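You operate a simulated robot arm through the tools that you are given. There is no shell and no other tool. Be economical: measure what you need, move in short steps, check, and stop when the job is done.

The job below is to be done with a simulated robot arm. You get a single attempt, and the scene is never put back.

## Task
Test the spinner's stop button on an empty run, then open the lid.
Fine: shut the lid, set 12 seconds, start once and stop it with one press before the end.

Only the result counts: the job must be done as asked and must still hold three seconds after the hand-in. Knocking over, shifting, dropping, spilling or breaking anything else fails it. A push-on lid holds only when it is set on centred and level and pressed home; a screw cap is set on level and turned clockwise until tight.

## Robot
A 7-joint arm with a two-finger parallel gripper on a trunk, on a base that drives. Base frame: it is fixed to the floor where the robot stands at the start and does not move with it; the origin is under the middle of the robot, x ahead of it, y to its left, z up. Readings come in m, rad, newtons and seconds.
With the tool pointing down near the work surface it reaches from about 0.1 to 0.54 m from the robot's upright axis, wherever it stands. Its first joint turns from -2.897 to 2.897 rad. Places, roughly: rotor nut [0.5, 0.2, 1.1]; spinner [0.5, 0.1, 1]; spinner lid [0.5, 0.1, 1.3]; spinner speed dial [0.5, 0, 1.1]; spinner start button [0.4, 0, 1.1]; spinner stop button [0.4, -0.1, 1.1]; spinner switch [0.3, -0.1, 1.1]; spinner time dial [0.4, 0, 1.1]. Payload 1.57 kg.
The tool frame sits at the grasp point between the pads (the TCP): z along the fingers, y along the line on which they close. The tips reach 0.03 m beyond it. Largest opening 0.08 m; finger width 0.017, thickness 0.012; the body of the gripper, 0.04 by 0.082 m, starts 0.08 m behind the TCP.
Orientation is told as [roll, pitch, yaw] about the base's x, y, z axes, in that order, counted from this pose: with the fingers straight down and closing along the base's y, the tool's x points along the base's -x, its y along +y and its z along -z.

## Interface
- The arm moves only by the tool nudge_tool. Its argument "increments" is a list that holds one entry, the list of rows, each a list of 6 numbers: the shift along the base's x, y, z in units of 25 mm (1.0 is 25 mm), then the turn, a rotation vector about the base's x, y, z in units of 4 degrees (1.0 is 4 degrees). In form: [[[dx, dy, dz, ax, ay, az], ...]]. A call has 1 to 12 rows; each row shifts and turns the commanded pose from where the row before left it. "grip" is the gripper command, from -1 (shut) to 1 (fully open), values between in proportion, set as the call begins (left out, the last holds). A call with a number of a shift or a turn outside -1 to 1 is refused whole. Each row takes 0.2 s and may step no farther than 0.05 m and 0.15 rad from the row before; otherwise, or with a gripper value out of range, the whole call is refused. A pose out of reach is approached as far as the arm can. The call stops where the force on the tool passes 40 N (or 10 N more than at its start, if that is more) or the arm is blocked; 0.2 s more then pass. The fingers move at their own pace (about 0.072 m/s each) and stop on an object; they squeeze with about 30 N. The grip force told is the motor's: it shows also when the fingers shut on nothing. Time passes only in rows, and 0.2 s behind the last, so rows that do not move let the fingers close. The reply holds the time, the measured pose of the TCP, the force on the tool along the base axes, the opening and the grip force, in the units named above and with some noise, with the torque about the TCP (base axes, N m) and any sound that the robot's microphone picked up.
- Cameras (640 x 400 px; columns grow to the right, rows downward): "scene" is now at [0.2529, 0.018, 1.6799]; the picture's right is [0.28, -0.96, 0.00], its down [-0.68, -0.20, -0.71] and it looks along [0.68, 0.20, -0.71] (base axes); focal length 214 px, centre (320, 200). "wrist" rides on the gripper at [0.072, -0.007, -0.122] in the tool frame; the picture's right is [0.09, 1.00, 0.00], its down [-0.84, 0.08, -0.54] and it looks along [-0.54, 0.05, 0.84] (tool axes); focal length 238 px, centre (320, 200). There is no depth. A picture from a camera that has moved, and an enlarged one, comes with that camera's place and axes in the base frame and with its lens. The place of the scene camera against the robot may be out by one fixed shift of up to 0.018 m in any direction.
- grab_frame(camera): a new picture of that camera. It takes no simulated time.
- lift_body(by): slides the trunk up (or, below 0, down) by that many m; the arm and the scene camera ride with it, the base frame stays. It gives what a move gives, with no picture.
- drive_base(legs): drives the robot by 1 to 6 legs, each [ahead, left, turn to the left] in m, m and rad, along the robot's own axes; the way and the turn of a leg run together, so that a leg with both is an arc; at most 1.5 m and 3.142 rad a leg. The arm and the cameras ride along, it lands a little off, and it stops where it bumps. It gives what a move gives.
- turn_head(pan, tilt): turns the head with the scene camera to pan (to the left, within 1.501 rad either way) and tilt (down, from -0.506 to 1.204), counted from straight ahead of the robot. It gives what a move gives.
- zoom(camera, box): a new picture of the part [left, top, right, bottom] of that camera's present view, enlarged. It takes no simulated time.
- hand_in(): hands the job in; it is judged then, once.

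Work in short steps. Places have to be worked out from the pictures, the camera data and where the tool is seen: move nearer, look again, correct. Check each grasp and each placing, and mend what went wrong. You have 120 turns and 78 pictures in all, those below and enlarged ones among them. Open the gripper and draw the arm clear of the work before you hand the job in, unless the task says otherwise; then end with one line.

The tools are called after "Request:" as a command line: name --argument value ..., lists and objects as JSON in quotes. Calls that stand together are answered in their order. nudge_tool: Moves the arm, as the interface text tells. Its arguments: {"type":"object","properties":{"increments":{"type":"array","items":{"type":"array","items":{"type":"array","items":{"type":"number"}}}},"grip":{"type":"number"}},"required":["increments"]} The other tools are called the same way: lift_body (by) slides the trunk up or down; drive_base (legs) drives the base; turn_head (pan, tilt) turns the head that bears the scene camera; grab_frame (camera) takes a picture; zoom (camera, box) takes an enlarged picture of a part of a camera's view; hand_in () hands the job in.

At the start:

```text
t: 0.0
tool_pos: [0.4371, 0.1277, 1.524]
tool_rot: [-0.001, 0.0, 0.0]
contact_force: [0.2, -0.7, 0.0]
torque: [0.01, 0.01, -0.03]
width: 0.0799
grasp_force: 0.2
trunk travel left (down, up): [-0.9, 0.09]
robot x, y, heading: [-0.003, 0.0007, 0.004]
head pan, tilt: [0.286, 0.784]
```

scene: 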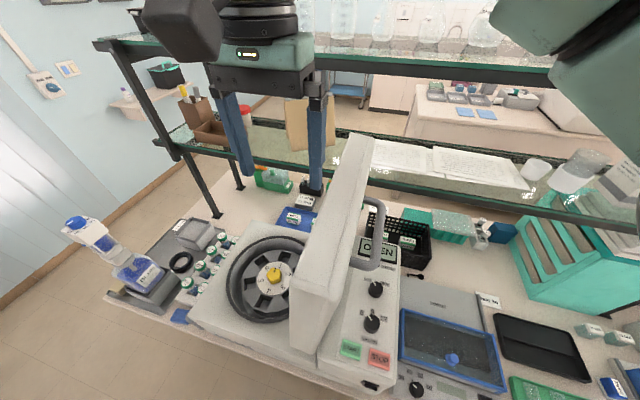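
wrist: 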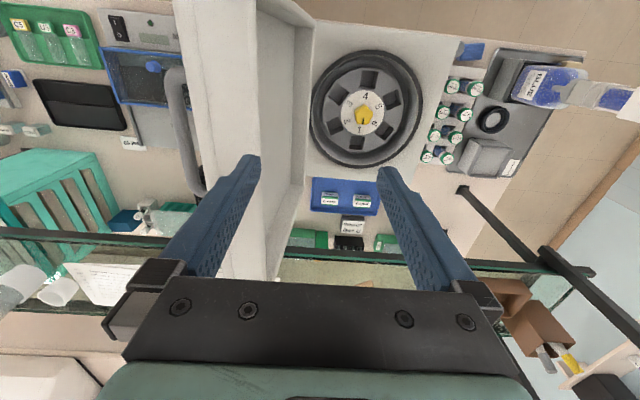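

I zoom in on the spinner's panel to read the controls and the display.

Request:
zoom --camera "scene" --box '[320, 220, 440, 400]'

Request:
zoom --camera "scene" --box '[180, 130, 440, 400]'

```text
2.22 times, centred on (380, 310) of scene
camera zoom: at [0.2529, 0.018, 1.6799], right [0.28, -0.96, 0.0], down [-0.68, -0.2, -0.71], along [0.68, 0.2, -0.71], focal length 477 px, centre (187, -44)
```

zoom: 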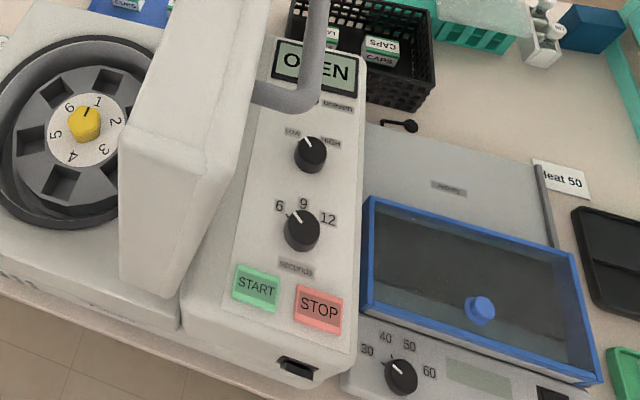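

```text
1.48 times, centred on (310, 265) of scene
camera zoom: at [0.2529, 0.018, 1.6799], right [0.28, -0.96, 0.0], down [-0.68, -0.2, -0.71], along [0.68, 0.2, -0.71], focal length 318 px, centre (335, 104)
```

zoom: 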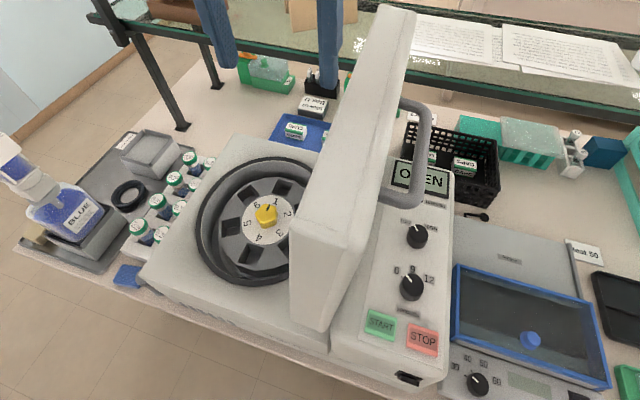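

The display reads OPEN, the lid leans open toward -y and the rotor is empty. The time dial sits near 6 and has to go to 12. I back the tool off and shift it to the right to view the panel and the lid from that side.

Request:
nudge_tool --increments '[[[-1, 0, 0.5, 0, 0, 0], [-1, -0.5, 0, 0, 0, 0], [-1, -1, 0, 0, 0, 0], [-1, -1, 0, 0, 0, 0], [-1, -1, 0, 0, 0, 0], [0, -1, 0, 0, 0, 0], [0, -1, 0, 0, 0, 0], [0, -1, 0, 0, 0, 0], [0, -1, 0, 0, 0, 0], [0, -1, 0, 0, 0, 0], [0, -1, 0, 0, 0, 0], [0, -1, 0, 0, 0, 0]]]' --grip -1

Request:
grab_frame --camera "wrist"

Request:
grab_frame --camera "scene"

```text
t: 1.1
tool_pos: [0.3301, 0.057, 1.5323]
tool_rot: [0.008, -0.005, -0.021]
contact_force: [1.8, -0.2, -1.1]
torque: [0.08, 0.2, 0.08]
width: 0.0001
grasp_force: 21.2
trunk travel left (down, up): [-0.9, 0.09]
robot x, y, heading: [-0.0004, 0.0001, 0.005]
head pan, tilt: [0.286, 0.784]
stopped in row 5: the force on the tool passed its limit at 85 N (the readings are from after the stop); the commanded pose is now the measured one
```

```text
73 pictures are left
camera wrist: at [0.2589, 0.0511, 1.6541], right [-0.07, 1.0, 0.01], down [0.84, 0.05, 0.55], along [0.55, 0.05, -0.84], focal length 238 px, centre (320, 200)
```

wrist: 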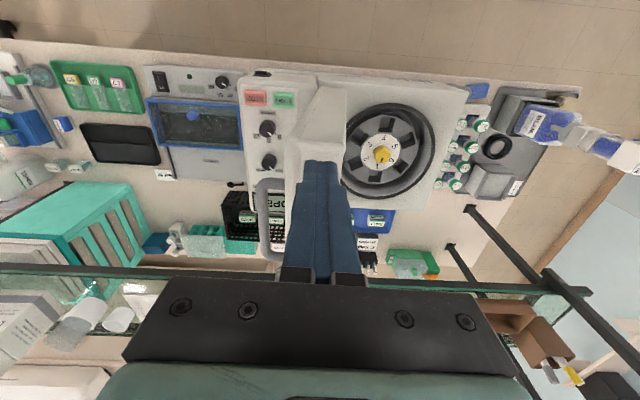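

```text
72 pictures are left
camera scene: at [0.2522, 0.0173, 1.68], right [0.28, -0.96, 0.0], down [-0.68, -0.2, -0.71], along [0.68, 0.2, -0.71], focal length 214 px, centre (320, 200)
```

scene: 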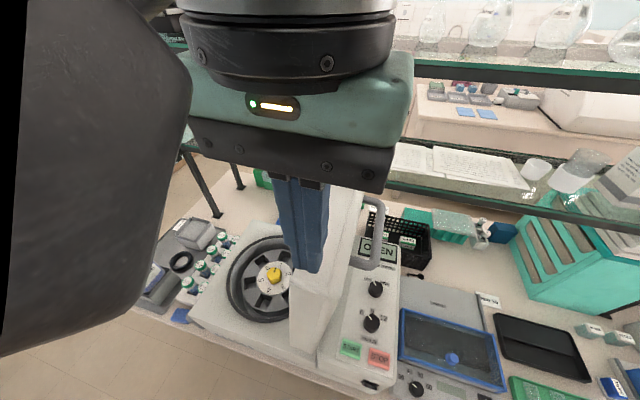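

The hand probably touched the robot's own head, since the scene camera sits just behind it. The lid looks unmoved. I zoom in to measure the lid and the panel from here.

Request:
zoom --camera "wrist" --box '[220, 50, 460, 280]'

Request:
zoom --camera "scene" --box '[220, 180, 460, 400]'

```text
1.74 times, centred on (340, 165) of wrist
camera zoom: at [0.2589, 0.0511, 1.6541], right [-0.07, 1.0, 0.01], down [0.84, 0.05, 0.55], along [0.55, 0.05, -0.84], focal length 414 px, centre (285, 261)
```

zoom: 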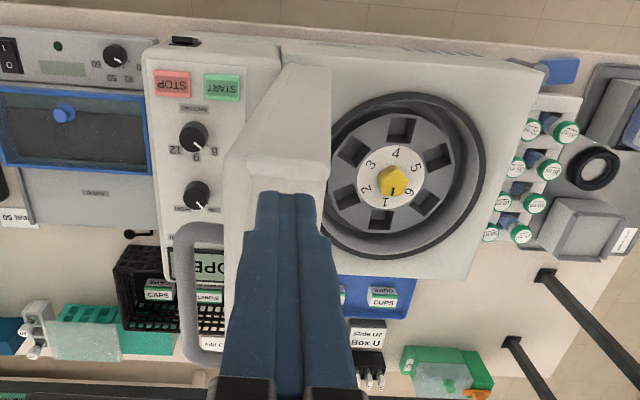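

```text
1.82 times, centred on (340, 290) of scene
camera zoom: at [0.2522, 0.0173, 1.68], right [0.28, -0.96, 0.0], down [-0.68, -0.2, -0.71], along [0.68, 0.2, -0.71], focal length 390 px, centre (284, 36)
```

zoom: 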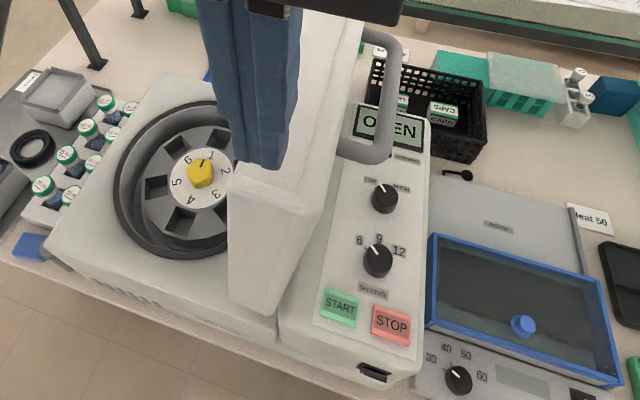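

The lid's top edge works out at about z 1.43, y 0.03, with the handle bar along x on its -y side. I move the arm forward again, away from the head, then drive the base to the right so the wrist camera can see the panel and the handle.

Request:
nudge_tool --increments '[[[1, 0, 0, 0, 0, 0], [1, 0, 0.5, 0, 0, 0], [1, 0, 0.5, 0, 0, 0], [1, 0, 0, 0, 0, 0]]]'

Request:
drive_base --legs '[[0, -0.22, 0]]'

Request:
grab_frame --camera "wrist"

Request:
grab_frame --camera "scene"

```text
t: 2.1
tool_pos: [0.4333, 0.0564, 1.5561]
tool_rot: [0.007, -0.005, -0.024]
contact_force: [0.4, -0.6, 0.1]
torque: [0.02, 0.0, -0.01]
width: 0.0
grasp_force: 21.8
trunk travel left (down, up): [-0.9, 0.09]
robot x, y, heading: [-0.0021, -0.0, -0.002]
head pan, tilt: [0.286, 0.784]
```

```text
t: 3.8
tool_pos: [0.4324, -0.1647, 1.5567]
tool_rot: [0.007, -0.006, -0.025]
contact_force: [0.6, -0.3, 0.4]
torque: [0.03, 0.01, 0.03]
width: 0.0
grasp_force: 20.6
trunk travel left (down, up): [-0.9, 0.09]
robot x, y, heading: [-0.0027, -0.2218, -0.004]
head pan, tilt: [0.286, 0.784]
```

```text
69 pictures are left
camera wrist: at [0.3606, -0.1695, 1.6772], right [-0.07, 1.0, 0.01], down [0.84, 0.05, 0.55], along [0.55, 0.04, -0.84], focal length 238 px, centre (320, 200)
```

wrist: 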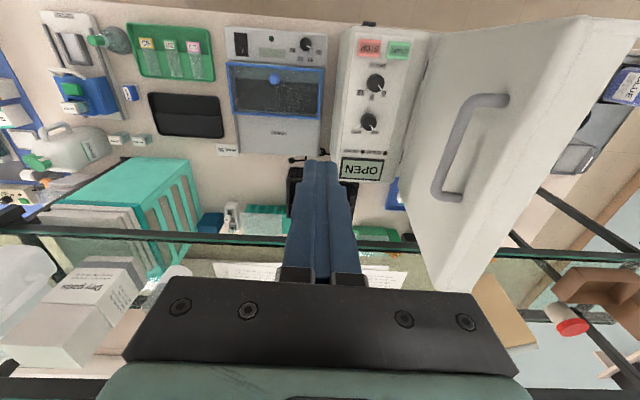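

```text
68 pictures are left
camera scene: at [0.2527, -0.2029, 1.6799], right [0.28, -0.96, 0.0], down [-0.68, -0.2, -0.71], along [0.68, 0.2, -0.71], focal length 214 px, centre (320, 200)
```

scene: 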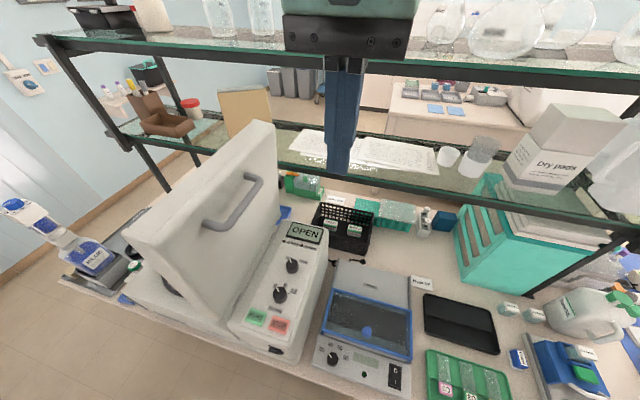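

Good views. I zoom in on the handle and panel to triangulate against the earlier wrist frame.

Request:
zoom --camera "wrist" --box '[320, 10, 640, 210]'

Request:
zoom --camera "scene" --box '[110, 110, 350, 370]'

```text
2.00 times, centred on (480, 110) of wrist
camera zoom: at [0.3606, -0.1695, 1.6772], right [-0.07, 1.0, 0.01], down [0.84, 0.05, 0.55], along [0.55, 0.04, -0.84], focal length 477 px, centre (0, 380)
```

zoom: 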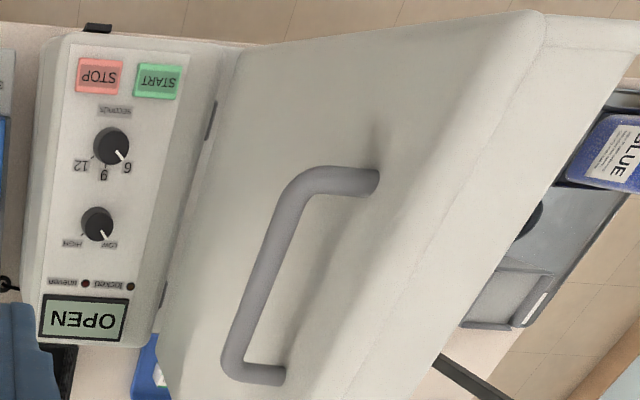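

```text
1.54 times, centred on (230, 240) of scene
camera zoom: at [0.2527, -0.2029, 1.6799], right [0.28, -0.96, 0.0], down [-0.68, -0.2, -0.71], along [0.68, 0.2, -0.71], focal length 330 px, centre (458, 138)
```

zoom: 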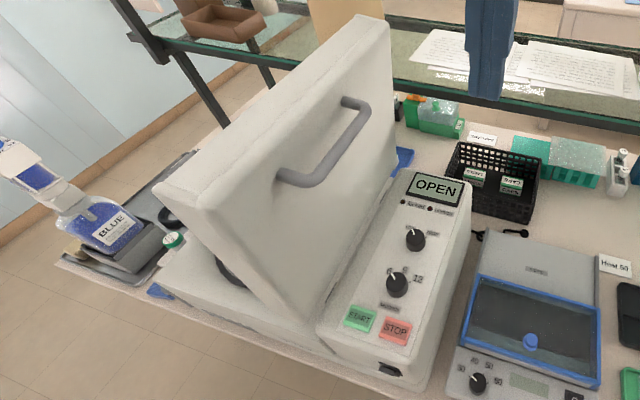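

Triangulated positions:
- **Handle bar:** along x from 0.403 to 0.515, at y≈-0.004, z≈1.403.
- **Lid:** top at z≈1.46, hinge near y 0.05, z 1.11.
- **Time dial:** (0.421, -0.045, 1.128).
- **START:** (0.362, -0.010, 1.12).
- **STOP:** (0.362, -0.068, 1.116).

I drive the base left so the whole lid arc is within reach, then bring the tool above the bar with the gripper partly open.

Request:
drive_base --legs '[[0, 0.34, 0]]'

Request:
nudge_tool --increments '[[[1, 0, 0, 0, 0, 0.35], [0, -1, 0, 0, 0, 0], [0, -1, 0, 0, 0, 0], [0, -1, 0, 0, 0, 0], [0, -1, 0, 0, 0, 0], [0, -1, 0, 0, 0, 0], [0, -1, 0, 0, 0, 0], [0, -1, 0, 0, 0, 0]]]' --grip 0.1

Request:
grab_frame --camera "wrist"

Request:
grab_frame --camera "scene"

```text
t: 6.0
tool_pos: [0.4321, 0.1688, 1.5561]
tool_rot: [0.007, -0.006, -0.02]
contact_force: [0.3, 0.1, 0.9]
torque: [0.02, -0.02, -0.01]
width: 0.0001
grasp_force: 20.9
trunk travel left (down, up): [-0.9, 0.09]
robot x, y, heading: [-0.0015, 0.1116, -0.001]
head pan, tilt: [0.286, 0.784]
```

```text
t: 7.8
tool_pos: [0.4559, -0.0052, 1.5566]
tool_rot: [0.01, -0.006, 0.004]
contact_force: [0.2, 0.1, 1.1]
torque: [0.03, 0.02, 0.01]
width: 0.0439
grasp_force: 0.1
trunk travel left (down, up): [-0.9, 0.09]
robot x, y, heading: [0.0001, 0.1087, 0.002]
head pan, tilt: [0.286, 0.784]
```

```text
65 pictures are left
camera wrist: at [0.3857, -0.0131, 1.6788], right [-0.1, 1.0, 0.01], down [0.83, 0.08, 0.55], along [0.54, 0.06, -0.84], focal length 238 px, centre (320, 200)
```

wrist: 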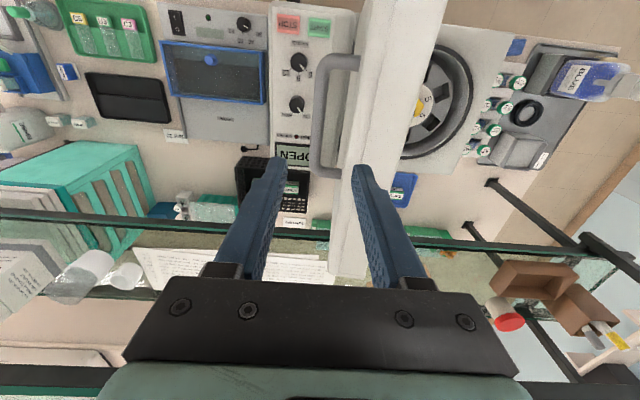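

```text
64 pictures are left
camera scene: at [0.2524, 0.1285, 1.68], right [0.28, -0.96, 0.0], down [-0.68, -0.2, -0.71], along [0.68, 0.2, -0.71], focal length 214 px, centre (320, 200)
```

scene: 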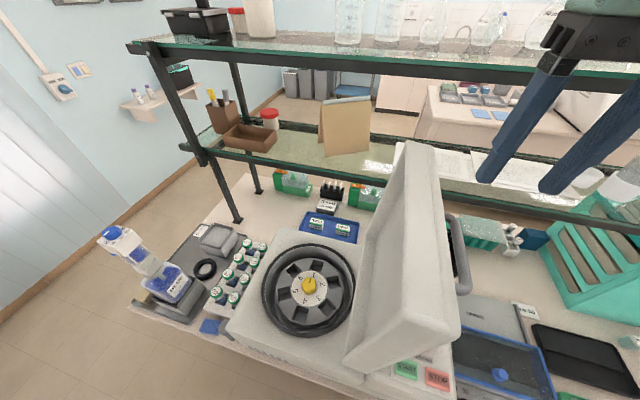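

The bar checks out at y≈-0.003 and the lid's outer face at y≈0.038, so the partly open gripper fits around it. I go down close to the bar and check.

Request:
nudge_tool --increments '[[[0, 0.05, -1, 0, 0, 0], [0, 0.05, -1, 0, 0, 0], [0, 0, -1, 0, 0, 0], [0, 0, -0.5, 0, 0, 0]]]'

Request:
zoom --camera "wrist" --box '[200, 20, 440, 280]'

```text
t: 8.8
tool_pos: [0.4569, -0.0019, 1.4855]
tool_rot: [0.012, -0.022, 0.005]
contact_force: [-5.7, -1.1, 14.8]
torque: [0.46, 0.34, 0.23]
width: 0.043
grasp_force: 0.1
trunk travel left (down, up): [-0.9, 0.09]
robot x, y, heading: [-0.0031, 0.1116, 0.003]
head pan, tilt: [0.286, 0.784]
stopped in row 4: the force on the tool passed its limit at 51 N (the readings are from after the stop); the commanded pose is now the measured one
```

```text
1.54 times, centred on (320, 150) of wrist
camera zoom: at [0.3837, -0.0098, 1.6045], right [-0.1, 1.0, 0.01], down [0.82, 0.07, 0.56], along [0.56, 0.06, -0.83], focal length 367 px, centre (320, 277)
```

zoom: 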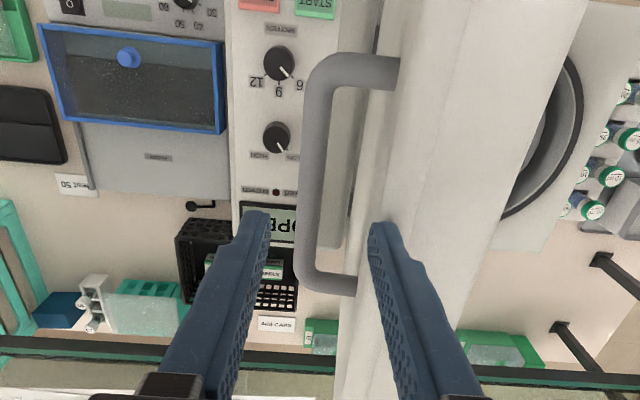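

The inner fingertip landed on the lid's top edge. That edge is at y≈0.024, a little closer than I judged. I back up, narrow the opening to 0.032, shift to y≈-0.007 and go down again.

Request:
nudge_tool --increments '[[[0, 0, 0.6, 0, 0.3, 0], [0, -0.22, 0, 0, 0, 0], [0, 0, -0.6, 0, 0, 0], [0, 0, -0.6, 0, 0, 0], [0, 0, -0.6, 0, 0, 0]]]' --grip -0.2

Request:
zoom --camera "wrist" --box '[200, 20, 440, 280]'

```text
t: 9.9
tool_pos: [0.4574, -0.0086, 1.4521]
tool_rot: [0.012, 0.001, 0.002]
contact_force: [-0.9, 0.0, 0.4]
torque: [0.02, 0.03, -0.02]
width: 0.0321
grasp_force: 0.0
trunk travel left (down, up): [-0.9, 0.09]
robot x, y, heading: [0.0008, 0.1088, 0.003]
head pan, tilt: [0.286, 0.784]
```

```text
1.54 times, centred on (320, 150) of wrist
camera zoom: at [0.3879, -0.0161, 1.5746], right [-0.09, 1.0, 0.01], down [0.84, 0.07, 0.54], along [0.54, 0.06, -0.84], focal length 367 px, centre (320, 277)
```

zoom: 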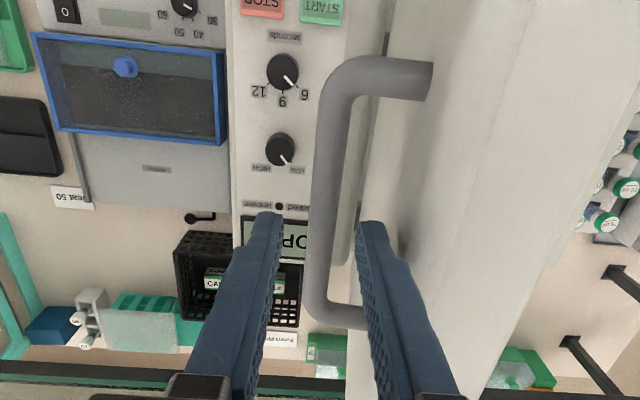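

The bar is now between the fingers and the inner finger clears the lid. I go down so the bar sits at the pads.

Request:
nudge_tool --increments '[[[0, 0, -0.6, 0, 0, 0], [0, 0, -0.6, 0, 0, 0], [0, 0, -0.5, 0, 0, 0]]]'

Request:
zoom --camera "wrist" --box '[200, 20, 440, 280]'

```text
t: 10.8
tool_pos: [0.4583, -0.0064, 1.4072]
tool_rot: [0.013, -0.001, 0.002]
contact_force: [0.1, 0.4, 0.0]
torque: [-0.01, 0.01, 0.02]
width: 0.032
grasp_force: 0.0
trunk travel left (down, up): [-0.9, 0.09]
robot x, y, heading: [0.0004, 0.1152, -0.001]
head pan, tilt: [0.286, 0.784]
```

```text
1.54 times, centred on (320, 150) of wrist
camera zoom: at [0.3874, -0.0152, 1.5301], right [-0.09, 1.0, 0.01], down [0.84, 0.07, 0.54], along [0.54, 0.06, -0.84], focal length 367 px, centre (320, 277)
```

zoom: 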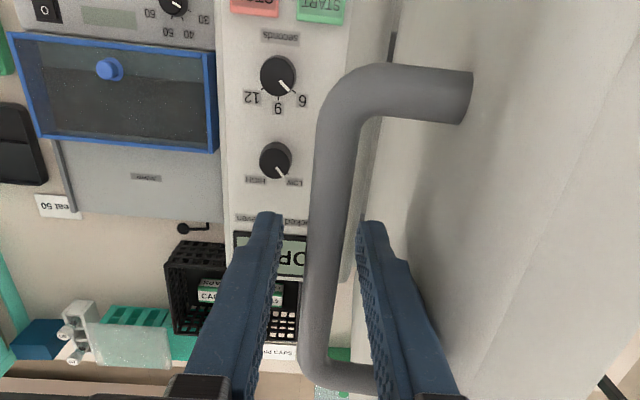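

I close the fingers around the bar and start swinging the lid along its arc with the tool kept pointing down.

Request:
nudge_tool --increments '[[[0, 0, 0, 0, 0, 0], [0, 0, 0, 0, 0, 0], [0, 0.4, 0.05, 0, 0, 0], [0, 0.4, 0.05, 0, 0, 0], [0, 0.4, 0.05, 0, 0, 0], [0, 0.4, 0.02, 0, 0, 0]]]' --grip -0.5

Request:
grab_frame --camera "wrist"

```text
t: 12.2
tool_pos: [0.4598, 0.0337, 1.4125]
tool_rot: [0.013, 0.001, 0.004]
contact_force: [-0.3, -1.1, 0.1]
torque: [-0.01, 0.01, 0.01]
width: 0.0208
grasp_force: 1.0
trunk travel left (down, up): [-0.9, 0.09]
robot x, y, heading: [0.0024, 0.1123, 0.0]
head pan, tilt: [0.286, 0.784]
```

```text
60 pictures are left
camera wrist: at [0.389, 0.0257, 1.5347], right [-0.1, 1.0, 0.01], down [0.84, 0.07, 0.54], along [0.54, 0.06, -0.84], focal length 238 px, centre (320, 200)
```

wrist: 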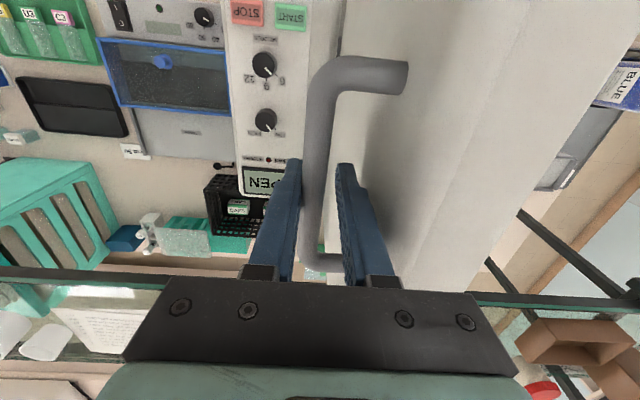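

The lid follows with almost no force. I carry on along the arc past the vertical.

Request:
nudge_tool --increments '[[[0, 0.83, 0.02, 0, 0, 0], [0, 0.83, -0.05, 0, 0, 0], [0, 0.82, -0.12, 0, 0, 0], [0, 0.82, -0.18, 0, 0, 0], [0, 0.8, -0.23, 0, 0, 0], [0, 0.78, -0.28, 0, 0, 0]]]'

Request:
grab_frame --camera "wrist"

Request:
grab_frame --camera "scene"

```text
t: 13.6
tool_pos: [0.4587, 0.1513, 1.3922]
tool_rot: [0.006, -0.002, -0.001]
contact_force: [2.2, -5.5, 10.7]
torque: [-2.28, 0.63, 0.11]
width: 0.0156
grasp_force: 0.0
trunk travel left (down, up): [-0.9, 0.09]
robot x, y, heading: [0.0009, 0.1132, 0.005]
head pan, tilt: [0.286, 0.784]
```

```text
59 pictures are left
camera wrist: at [0.388, 0.145, 1.515], right [-0.09, 1.0, 0.01], down [0.84, 0.07, 0.54], along [0.54, 0.06, -0.84], focal length 238 px, centre (320, 200)
```

wrist: 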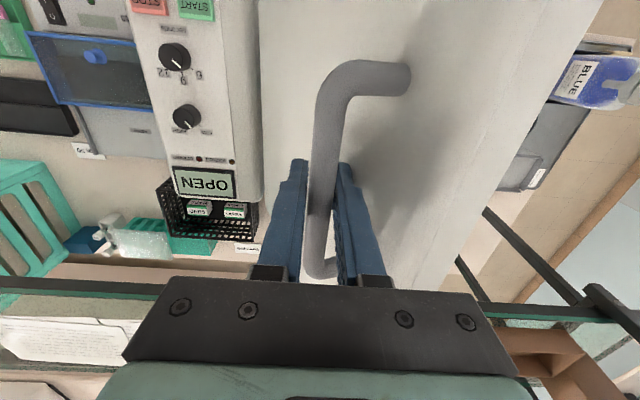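

```text
58 pictures are left
camera scene: at [0.2524, 0.1281, 1.6803], right [0.28, -0.96, 0.0], down [-0.68, -0.2, -0.71], along [0.68, 0.2, -0.71], focal length 214 px, centre (320, 200)
```

scene: 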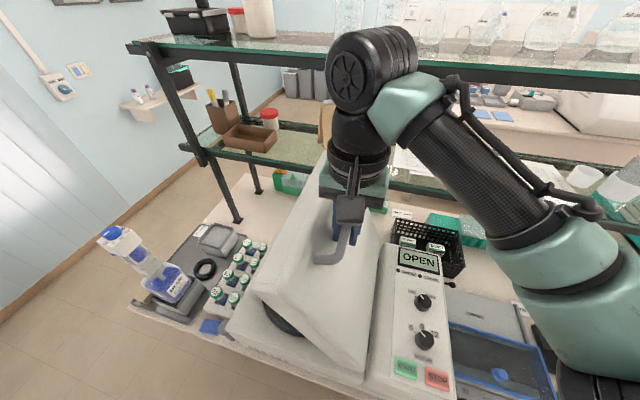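

The inner fingertip has started to press on the lid face as the lid tilts. I raise the tool about 15 mm along the bar so less of the finger sticks out past it.

Request:
nudge_tool --increments '[[[0, -0.2, 0.2, 0, 0, 0], [0, -0.1, 0.2, 0, 0, 0], [0, 0, 0.2, 0, 0, 0]]]' --grip -0.5

Request:
zoom --camera "wrist" --box '[220, 30, 460, 290]'

```text
t: 14.3
tool_pos: [0.4597, 0.1487, 1.4079]
tool_rot: [0.015, 0.0, 0.003]
contact_force: [-0.7, 1.0, 0.3]
torque: [0.0, -0.01, 0.0]
width: 0.0197
grasp_force: 0.0
trunk travel left (down, up): [-0.9, 0.09]
robot x, y, heading: [0.0007, 0.1124, 0.004]
head pan, tilt: [0.286, 0.784]
```

```text
1.54 times, centred on (340, 160) of wrist
camera zoom: at [0.3889, 0.1404, 1.5293], right [-0.1, 1.0, 0.01], down [0.84, 0.07, 0.54], along [0.54, 0.06, -0.84], focal length 367 px, centre (289, 262)
```

zoom: 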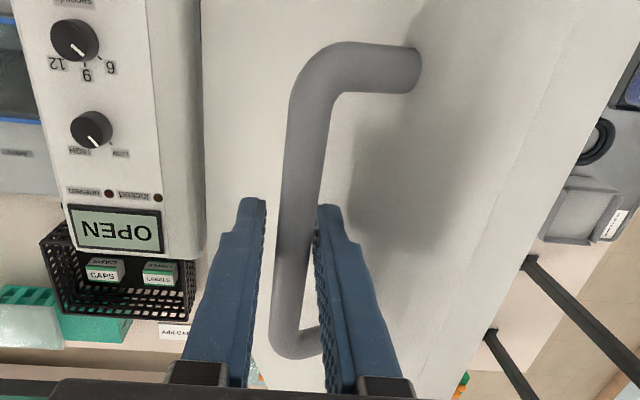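

Forces are back to zero and the lid stays where it is put. I carry on along the arc toward about 50°.

Request:
nudge_tool --increments '[[[0, 0.77, -0.31, 0, 0, 0], [0, 0.75, -0.36, 0, 0, 0], [0, 0.72, -0.42, 0, 0, 0], [0, 0.69, -0.46, 0, 0, 0], [0, 0.66, -0.51, 0, 0, 0]]]'

Request:
zoom --camera "wrist" --box '[220, 30, 460, 290]'

```text
t: 15.3
tool_pos: [0.4581, 0.2073, 1.378]
tool_rot: [-0.008, -0.008, 0.002]
contact_force: [0.2, -1.5, 14.6]
torque: [-2.5, 0.63, 0.22]
width: 0.0182
grasp_force: 0.0
trunk travel left (down, up): [-0.9, 0.09]
robot x, y, heading: [0.0026, 0.1089, 0.001]
head pan, tilt: [0.286, 0.784]
stopped in row 4: the force on the tool passed its limit at 47 N (the readings are from after the stop); the commanded pose is now the measured one
```

```text
1.54 times, centred on (340, 160) of wrist
camera zoom: at [0.3879, 0.2015, 1.4996], right [-0.09, 1.0, -0.01], down [0.83, 0.08, 0.55], along [0.55, 0.04, -0.84], focal length 367 px, centre (289, 262)
```

zoom: 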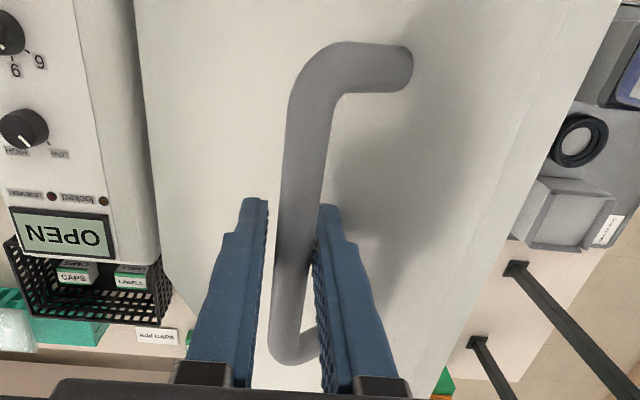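

The inner finger is wedged between bar and lid again, so I lift slightly and tilt the tool 24° the way the lid turns. That brings the fingers closer to parallel with it.

Request:
nudge_tool --increments '[[[0, -0.15, 0.2, 0, 0, 0], [0, 0, 0, -1, 0, 0], [0, 0, 0, -1, 0, 0], [0, 0, 0, -1, 0, 0], [0, 0, 0, -1, 0, 0], [0, 0, 0, -1, 0, 0], [0, 0, 0, -1, 0, 0]]]'

Request:
zoom --camera "wrist" --box '[220, 30, 460, 290]'

Request:
grab_frame --camera "scene"

```text
t: 16.9
tool_pos: [0.4603, 0.2042, 1.3815]
tool_rot: [-0.423, -0.006, 0.001]
contact_force: [0.4, 0.1, -0.1]
torque: [-0.01, 0.04, 0.04]
width: 0.02
grasp_force: 0.1
trunk travel left (down, up): [-0.9, 0.09]
robot x, y, heading: [0.0013, 0.1107, 0.002]
head pan, tilt: [0.286, 0.784]
```

```text
1.54 times, centred on (340, 160) of wrist
camera zoom: at [0.3894, 0.2484, 1.4953], right [-0.09, 0.91, -0.41], down [0.83, 0.3, 0.47], along [0.54, -0.3, -0.78], focal length 367 px, centre (289, 262)
```

zoom: 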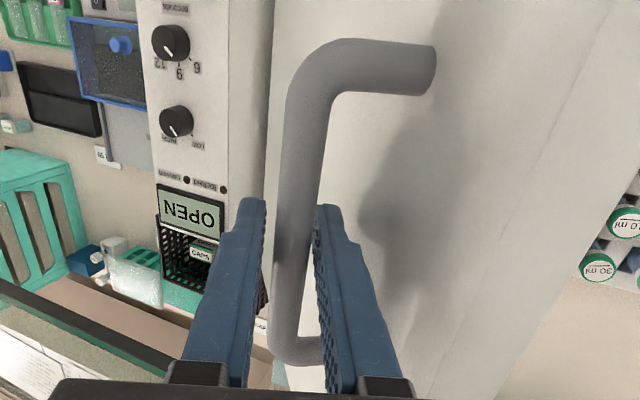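

```text
54 pictures are left
camera scene: at [0.253, 0.1296, 1.6799], right [0.28, -0.96, 0.0], down [-0.68, -0.2, -0.71], along [0.68, 0.2, -0.71], focal length 214 px, centre (320, 200)
```

scene: 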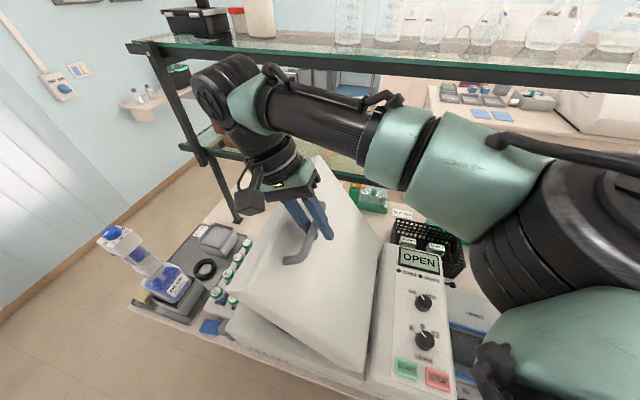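

Tilted, the tool carries no load and the lid holds its own angle. I go on along the arc and tilt further as it lowers.

Request:
nudge_tool --increments '[[[0, 0.72, -0.42, -0.8, 0, 0], [0, 0.69, -0.46, -0.8, 0, 0], [0, 0.66, -0.51, -0.8, 0, 0], [0, 0.62, -0.56, -0.8, 0, 0], [0, 0.58, -0.6, -0.8, 0, 0]]]'

Request:
grab_frame --camera "wrist"

Request:
grab_frame --camera "scene"

```text
t: 18.1
tool_pos: [0.4585, 0.2859, 1.3194]
tool_rot: [-0.703, -0.005, 0.003]
contact_force: [1.0, 0.8, 0.4]
torque: [-0.03, 0.02, 0.0]
width: 0.0202
grasp_force: 0.1
trunk travel left (down, up): [-0.9, 0.09]
robot x, y, heading: [0.0007, 0.1137, -0.001]
head pan, tilt: [0.286, 0.784]
```

```text
53 pictures are left
camera wrist: at [0.3872, 0.3594, 1.4158], right [-0.09, 0.76, -0.64], down [0.83, 0.41, 0.37], along [0.54, -0.5, -0.67], focal length 238 px, centre (320, 200)
```

wrist: 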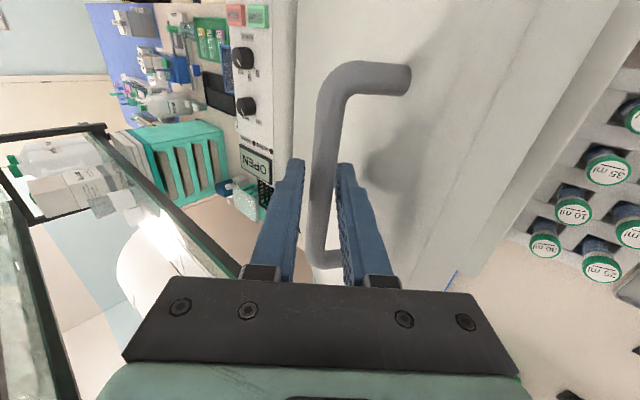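

```text
52 pictures are left
camera scene: at [0.253, 0.1299, 1.6799], right [0.28, -0.96, 0.0], down [-0.68, -0.2, -0.71], along [0.68, 0.2, -0.71], focal length 214 px, centre (320, 200)
```

scene: 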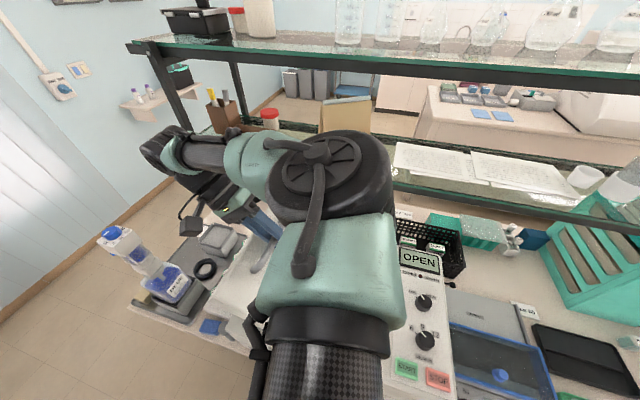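

It works smoothly, and the lid is about 41° above closed. I continue down.

Request:
nudge_tool --increments '[[[0, 0.55, -0.62, -0.5, 0, 0], [0, 0.51, -0.66, -0.5, 0, 0], [0, 0.46, -0.69, -0.5, 0, 0], [0, 0.42, -0.72, -0.5, 0, 0]]]'

Request:
grab_frame --camera "wrist"

```text
t: 19.1
tool_pos: [0.4589, 0.338, 1.2499]
tool_rot: [-0.842, -0.002, 0.005]
contact_force: [0.9, 1.6, -0.2]
torque: [-0.03, -0.01, -0.03]
width: 0.0205
grasp_force: 0.7
trunk travel left (down, up): [-0.9, 0.09]
robot x, y, heading: [-0.0018, 0.1099, 0.002]
head pan, tilt: [0.286, 0.784]
```

```text
51 pictures are left
camera wrist: at [0.387, 0.4239, 1.3358], right [-0.09, 0.66, -0.74], down [0.83, 0.46, 0.31], along [0.54, -0.59, -0.59], focal length 238 px, centre (320, 200)
```

wrist: 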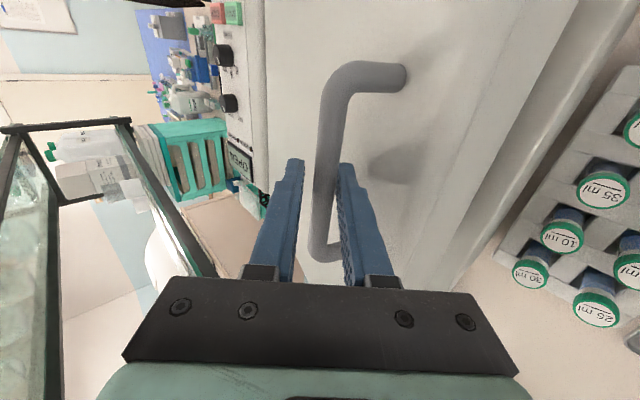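

About 24° remains. I go on with no more tilt, watching the force.

Request:
nudge_tool --increments '[[[0, 0.36, -0.75, 0, 0, 0], [0, 0.31, -0.77, 0, 0, 0], [0, 0.26, -0.79, 0, 0, 0], [0, 0.2, -0.81, 0, 0, 0]]]'

Request:
grab_frame --camera "wrist"

Request:
grab_frame --camera "scene"

```text
t: 20.1
tool_pos: [0.4538, 0.3583, 1.1777]
tool_rot: [-0.841, -0.004, 0.006]
contact_force: [0.1, 3.3, -1.1]
torque: [0.04, 0.01, 0.02]
width: 0.022
grasp_force: 1.3
out of reach, approached as far as the arm can: row 4
trunk travel left (down, up): [-0.9, 0.09]
robot x, y, heading: [0.0023, 0.1103, 0.005]
head pan, tilt: [0.286, 0.784]
```

```text
50 pictures are left
camera wrist: at [0.3822, 0.4439, 1.2637], right [-0.09, 0.66, -0.74], down [0.83, 0.46, 0.31], along [0.55, -0.59, -0.6], focal length 238 px, centre (320, 200)
```

wrist: 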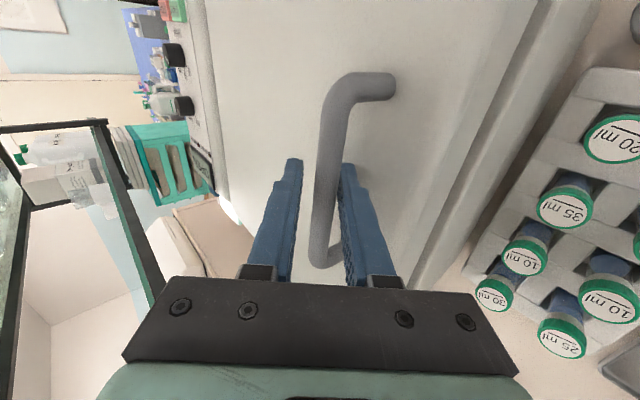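

```text
49 pictures are left
camera scene: at [0.2532, 0.1298, 1.6799], right [0.28, -0.96, 0.0], down [-0.68, -0.2, -0.71], along [0.68, 0.2, -0.71], focal length 214 px, centre (320, 200)
```

scene: 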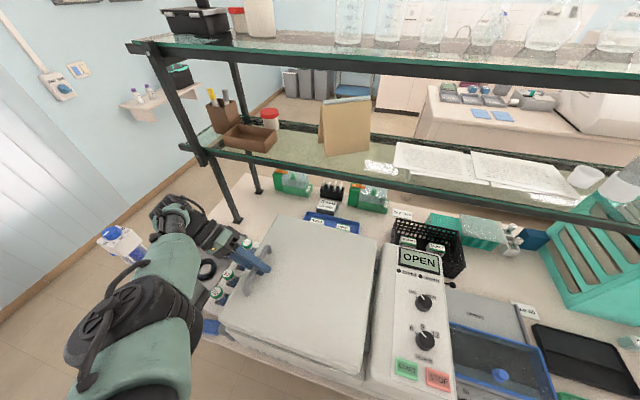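

The lid is almost down but still reads OPEN, and the arm is near its reach limit. I slide the fingers a little toward the robot along the bar, then back out along the finger axis.

Request:
nudge_tool --increments '[[[-0.8, 0, 0, 0, 0, 0], [0, 0.37, 0.33, 0, 0, 0], [0, 0.37, 0.33, 0, 0, 0], [0, 0.37, 0.33, 0, 0, 0], [0, 0.37, 0.33, 0, 0, 0]]]'

Request:
zoom --camera "wrist" --box '[160, 0, 480, 300]'

```text
t: 21.3
tool_pos: [0.4358, 0.3882, 1.2165]
tool_rot: [-0.841, -0.004, 0.003]
contact_force: [0.7, -0.6, -0.7]
torque: [0.01, -0.02, 0.0]
width: 0.0201
grasp_force: 0.0
out of reach, approached as far as the arm can: row 1, 3, 4, 5
trunk travel left (down, up): [-0.9, 0.09]
robot x, y, heading: [0.0007, 0.1111, 0.004]
head pan, tilt: [0.286, 0.784]
```

```text
1.33 times, centred on (320, 150) of wrist
camera zoom: at [0.3645, 0.474, 1.3023], right [-0.09, 0.66, -0.74], down [0.83, 0.46, 0.31], along [0.54, -0.59, -0.6], focal length 318 px, centre (320, 267)
```

zoom: 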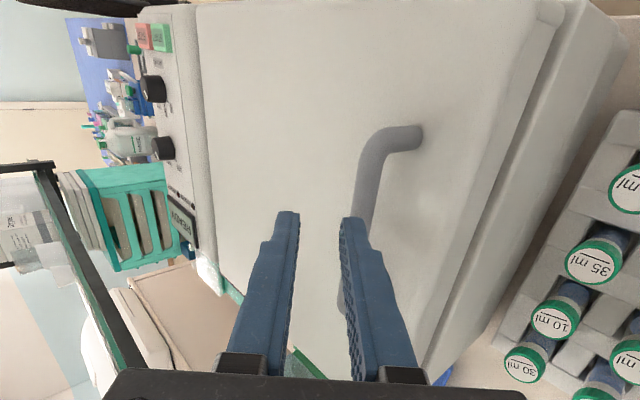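

The fingers are clear of the bar. I raise the tool and bring it back to vertical, closed.

Request:
nudge_tool --increments '[[[0, 0, 1, 0, 0, 0], [0, 0, 1, 0.6, 0, 0], [0, -0.4, 0.3, 1, 0, 0], [0, -0.4, 0, 1, 0, 0], [0, -0.2, 0, 1, 0, 0], [0, -0.2, 0, 1, 0, 0], [0, 0, 0, 1, 0, 0], [0, 0, 0, 1, 0, 0], [0, 0, 0, 1, 0, 0], [0, 0, 0, 1, 0, 0], [0, 0, 0, 1, 0, 0], [0, 0, 0, 1, 0, 0]]]' --grip -1

Request:
nudge_tool --increments '[[[0, 0, 0, 1, 0, 0], [0, 0, 0, 0.5, 0, 0]]]'

Request:
grab_frame --camera "wrist"

Request:
grab_frame --camera "scene"

```text
t: 23.9
tool_pos: [0.5349, 0.4535, 1.2551]
tool_rot: [-0.103, -0.002, 0.003]
contact_force: [-0.3, -0.2, 0.8]
torque: [0.0, -0.04, 0.0]
width: 0.0
grasp_force: 21.4
out of reach, approached as far as the arm can: row 2, 3, 4, 5, 6, 7, 8, 9, 10, 11, 12
trunk travel left (down, up): [-0.9, 0.09]
robot x, y, heading: [-0.0026, 0.1098, 0.006]
head pan, tilt: [0.286, 0.784]
```

```text
t: 24.5
tool_pos: [0.5464, 0.463, 1.255]
tool_rot: [0.002, -0.004, 0.0]
contact_force: [0.0, 0.5, 0.6]
torque: [0.02, -0.03, 0.02]
width: 0.0001
grasp_force: 21.2
out of reach, approached as far as the arm can: row 1, 2
trunk travel left (down, up): [-0.9, 0.09]
robot x, y, heading: [-0.0045, 0.1126, 0.002]
head pan, tilt: [0.286, 0.784]
```

```text
47 pictures are left
camera wrist: at [0.4753, 0.456, 1.376], right [-0.09, 1.0, 0.0], down [0.83, 0.08, 0.55], along [0.54, 0.05, -0.84], focal length 238 px, centre (320, 200)
```

wrist: 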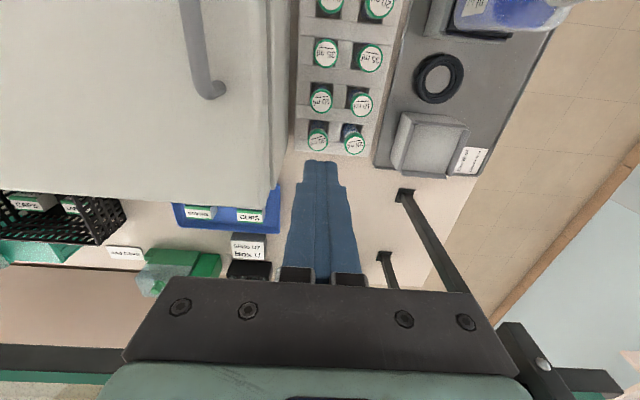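

```text
46 pictures are left
camera scene: at [0.253, 0.129, 1.6799], right [0.28, -0.96, 0.0], down [-0.68, -0.2, -0.71], along [0.68, 0.2, -0.71], focal length 214 px, centre (320, 200)
```

scene: 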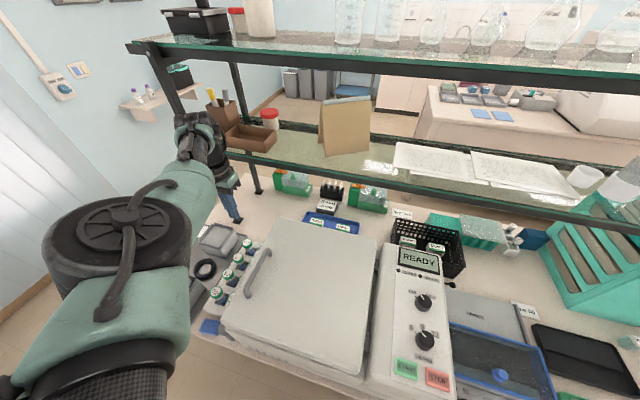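

The display now reads READY, so the lid is shut. The tool drifted outward at its reach limit, so I bring it back in over the lid.

Request:
nudge_tool --increments '[[[-0.5, -1, 0, 0, 0, 0], [-0.5, -1, 0, 0, 0, 0], [-0.5, -1, 0.3, 0, 0, 0], [-0.5, -1, 0.3, 0, 0, 0]]]'

```text
t: 25.5
tool_pos: [0.5774, 0.414, 1.2617]
tool_rot: [0.001, -0.003, 0.0]
contact_force: [-0.1, -0.2, 0.0]
torque: [0.0, 0.03, 0.01]
width: 0.0001
grasp_force: 21.1
out of reach, approached as far as the arm can: row 1, 2, 3, 4
trunk travel left (down, up): [-0.9, 0.09]
robot x, y, heading: [0.0011, 0.1128, 0.0]
head pan, tilt: [0.286, 0.784]
```

Still drifting at a limit. I pull straight back toward the robot in small rows to see how it responds.

Request:
nudge_tool --increments '[[[-1, 0, 0, 0, 0, 0], [-1, 0, 0, 0, 0, 0]]]'

Request:
grab_frame --camera "scene"

Request:
grab_frame --camera "wrist"

```text
t: 26.1
tool_pos: [0.5648, 0.4362, 1.2573]
tool_rot: [0.001, -0.006, 0.0]
contact_force: [-0.5, 1.4, -0.3]
torque: [0.0, -0.01, 0.01]
width: 0.0001
grasp_force: 21.8
out of reach, approached as far as the arm can: row 1, 2
trunk travel left (down, up): [-0.9, 0.09]
robot x, y, heading: [0.0002, 0.1097, 0.002]
head pan, tilt: [0.286, 0.784]
```

```text
45 pictures are left
camera scene: at [0.2528, 0.1292, 1.68], right [0.28, -0.96, 0.0], down [-0.68, -0.2, -0.71], along [0.68, 0.2, -0.71], focal length 214 px, centre (320, 200)
```

scene: 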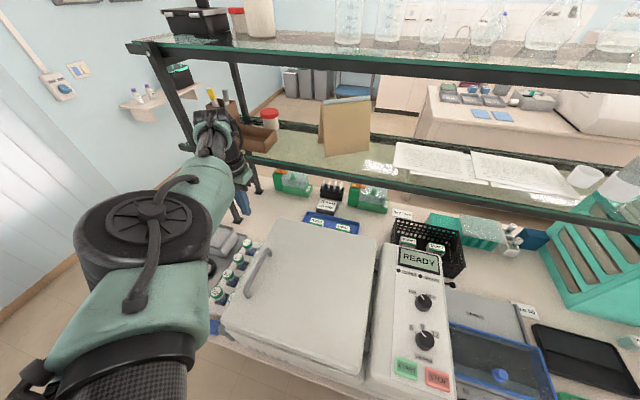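

```text
44 pictures are left
camera wrist: at [0.4938, 0.4294, 1.378], right [-0.09, 1.0, 0.0], down [0.83, 0.08, 0.55], along [0.54, 0.05, -0.84], focal length 238 px, centre (320, 200)
```

wrist: 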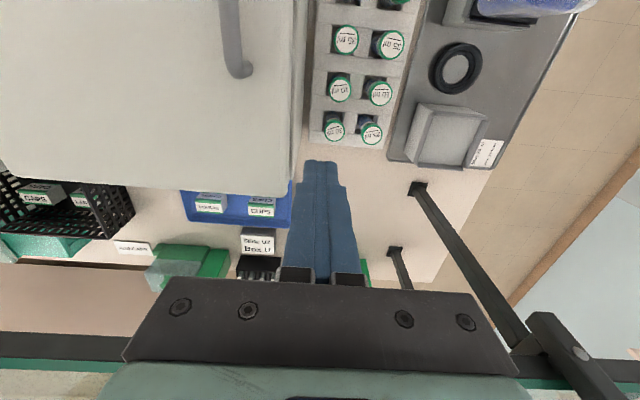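

The tool is held at about 0.65 m radius, so the arm is in a folded-limit posture from the tilt. I drive the base back to get clear of the shelf, then raise and re-tilt to retrace the posture I came by.

Request:
drive_base --legs '[[-0.15, 0, 0]]'

Request:
nudge_tool --increments '[[[0, 0, 1, -1, 0, 0], [0, 0, 1, -1, 0, 0], [0, 0, 1, -1, 0, 0], [0, 0, 1, -1, 0, 0], [0, 0, 1, -1, 0, 0], [0, 0, 0, -1, 0, 0]]]'

Request:
grab_frame --camera "scene"

```text
t: 27.5
tool_pos: [0.4186, 0.4344, 1.2558]
tool_rot: [0.002, -0.004, -0.001]
contact_force: [0.8, -0.2, -0.5]
torque: [-0.02, -0.02, 0.04]
width: 0.0
grasp_force: 21.1
trunk travel left (down, up): [-0.9, 0.09]
robot x, y, heading: [-0.1442, 0.1129, -0.005]
head pan, tilt: [0.286, 0.784]
```

```text
t: 28.9
tool_pos: [0.3808, 0.394, 1.3869]
tool_rot: [-0.418, -0.007, -0.001]
contact_force: [-0.5, 0.4, 0.0]
torque: [0.02, 0.05, 0.01]
width: 0.0
grasp_force: 21.5
out of reach, approached as far as the arm can: row 1, 2, 3, 4, 5, 6
trunk travel left (down, up): [-0.9, 0.09]
robot x, y, heading: [-0.146, 0.1109, -0.004]
head pan, tilt: [0.286, 0.784]
```

```text
43 pictures are left
camera scene: at [0.1049, 0.1291, 1.68], right [0.28, -0.96, 0.0], down [-0.68, -0.2, -0.71], along [0.68, 0.2, -0.71], focal length 214 px, centre (320, 200)
```

scene: 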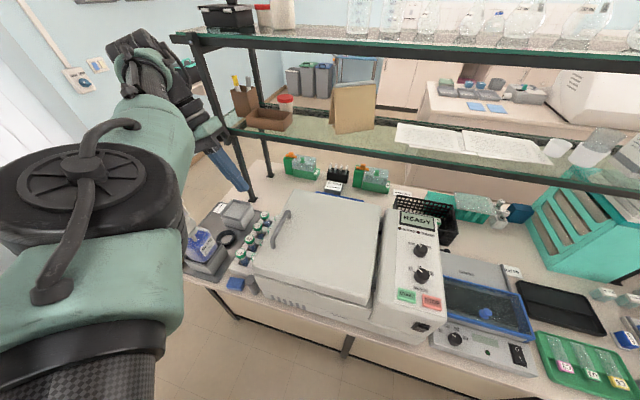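

The radius is coming in as it rises. The path is clear, so I continue upward with a bit more tilt.

Request:
nudge_tool --increments '[[[0, 0, 1, -1, 0, 0], [0, 0, 1, -1, 0, 0], [0, 0, 1, -1, 0, 0], [0, 0, 1, -1, 0, 0], [0, 0, 0, -1, 0, 0], [0, 0, 0, 0, 0, 0]]]'

```text
t: 30.3
tool_pos: [0.3284, 0.3446, 1.4609]
tool_rot: [-0.764, -0.007, 0.003]
contact_force: [-0.8, 0.3, -0.1]
torque: [0.01, -0.03, 0.0]
width: 0.0
grasp_force: 21.5
out of reach, approached as far as the arm can: row 1, 2, 3, 4, 5
trunk travel left (down, up): [-0.9, 0.09]
robot x, y, heading: [-0.1463, 0.1077, -0.004]
head pan, tilt: [0.286, 0.784]
```

The pose is reachable again. I swing back to the right in front of the robot and untilt gradually.

Request:
nudge_tool --increments '[[[0, -1, 0, 0, 0, 0], [0, -1, 0, 0, 0, 0], [0, -1, 0, 1, 0, 0], [0, -1, 0, 1, 0, 0], [0, -1, 0, 1, 0, 0], [0, -1, 0, 1, 0, 0], [0, -0.8, 0, 1, 0, 0], [0, -0.8, 0, 1, 0, 0], [0, -0.8, 0, 1, 0, 0], [0, -0.8, 0, 1, 0, 0], [0, -0.5, 0, 1, 0, 0], [0, -0.5, 0, 1, 0, 0]]]'

Request:
grab_frame --camera "scene"

```text
t: 32.9
tool_pos: [0.3287, 0.0897, 1.4655]
tool_rot: [-0.067, -0.005, -0.002]
contact_force: [-0.2, 0.8, -0.2]
torque: [0.02, -0.04, -0.02]
width: 0.0
grasp_force: 21.3
trunk travel left (down, up): [-0.9, 0.09]
robot x, y, heading: [-0.1458, 0.1119, 0.0]
head pan, tilt: [0.286, 0.784]
```

```text
42 pictures are left
camera scene: at [0.105, 0.1276, 1.68], right [0.28, -0.96, 0.0], down [-0.68, -0.2, -0.71], along [0.68, 0.2, -0.71], focal length 214 px, centre (320, 200)
```

scene: 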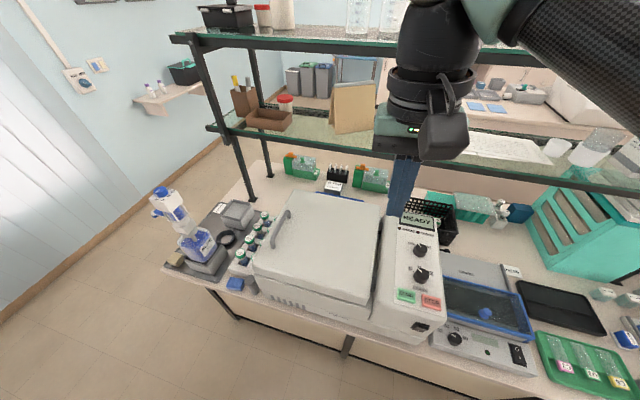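

The arm is back in its normal posture. I drive the base so the panel is straight ahead, then look at the dial from above.

Request:
drive_base --legs '[[0.08, -0.12, 0]]'

Request:
nudge_tool --increments '[[[0, -0.5, -1, 1, 0, 0], [0, 0, -1, 0, 0, 0], [0, 0, -1, 0, 0, 0], [0, 0, -1, 0, 0, 0], [0, 0, -1, 0, 0, 0]]]' --grip 0

Request:
grab_frame --camera "wrist"

Request:
grab_frame --camera "scene"

```text
t: 34.2
tool_pos: [0.4095, -0.0291, 1.4654]
tool_rot: [-0.066, -0.005, -0.004]
contact_force: [-0.2, 0.4, 0.6]
torque: [-0.02, 0.02, -0.01]
width: 0.0
grasp_force: 21.7
trunk travel left (down, up): [-0.9, 0.09]
robot x, y, heading: [-0.0686, -0.0087, -0.006]
head pan, tilt: [0.286, 0.784]
```

```text
t: 35.5
tool_pos: [0.4095, -0.0437, 1.3381]
tool_rot: [0.001, -0.003, -0.006]
contact_force: [0.0, 0.4, 0.2]
torque: [0.0, 0.02, -0.02]
width: 0.0401
grasp_force: 0.0
trunk travel left (down, up): [-0.9, 0.09]
robot x, y, heading: [-0.0647, -0.0116, -0.003]
head pan, tilt: [0.286, 0.784]
```

```text
41 pictures are left
camera wrist: at [0.3382, -0.0497, 1.4605], right [-0.09, 1.0, 0.0], down [0.83, 0.07, 0.55], along [0.54, 0.05, -0.84], focal length 238 px, centre (320, 200)
```

wrist: 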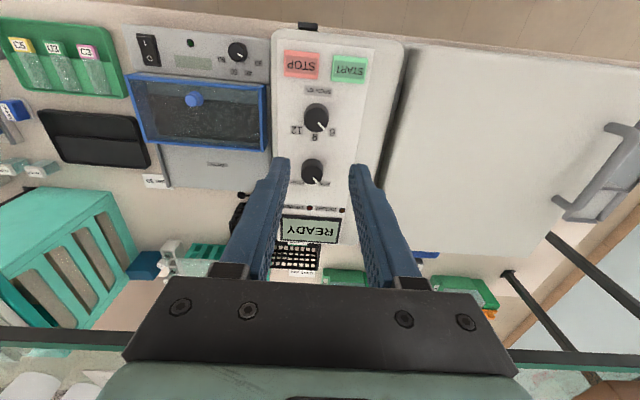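

```text
40 pictures are left
camera scene: at [0.1873, 0.0071, 1.6799], right [0.28, -0.96, 0.0], down [-0.68, -0.2, -0.71], along [0.68, 0.2, -0.71], focal length 214 px, centre (320, 200)
```

scene: 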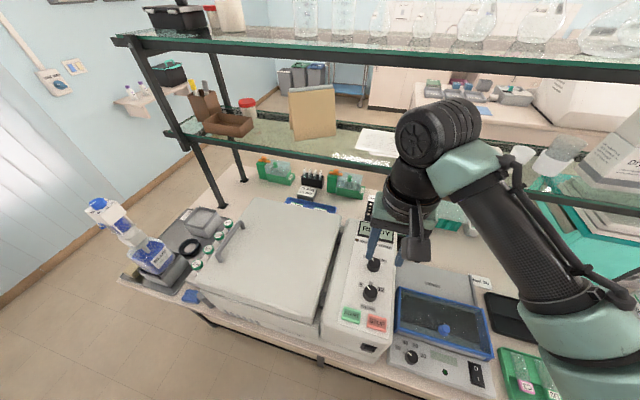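

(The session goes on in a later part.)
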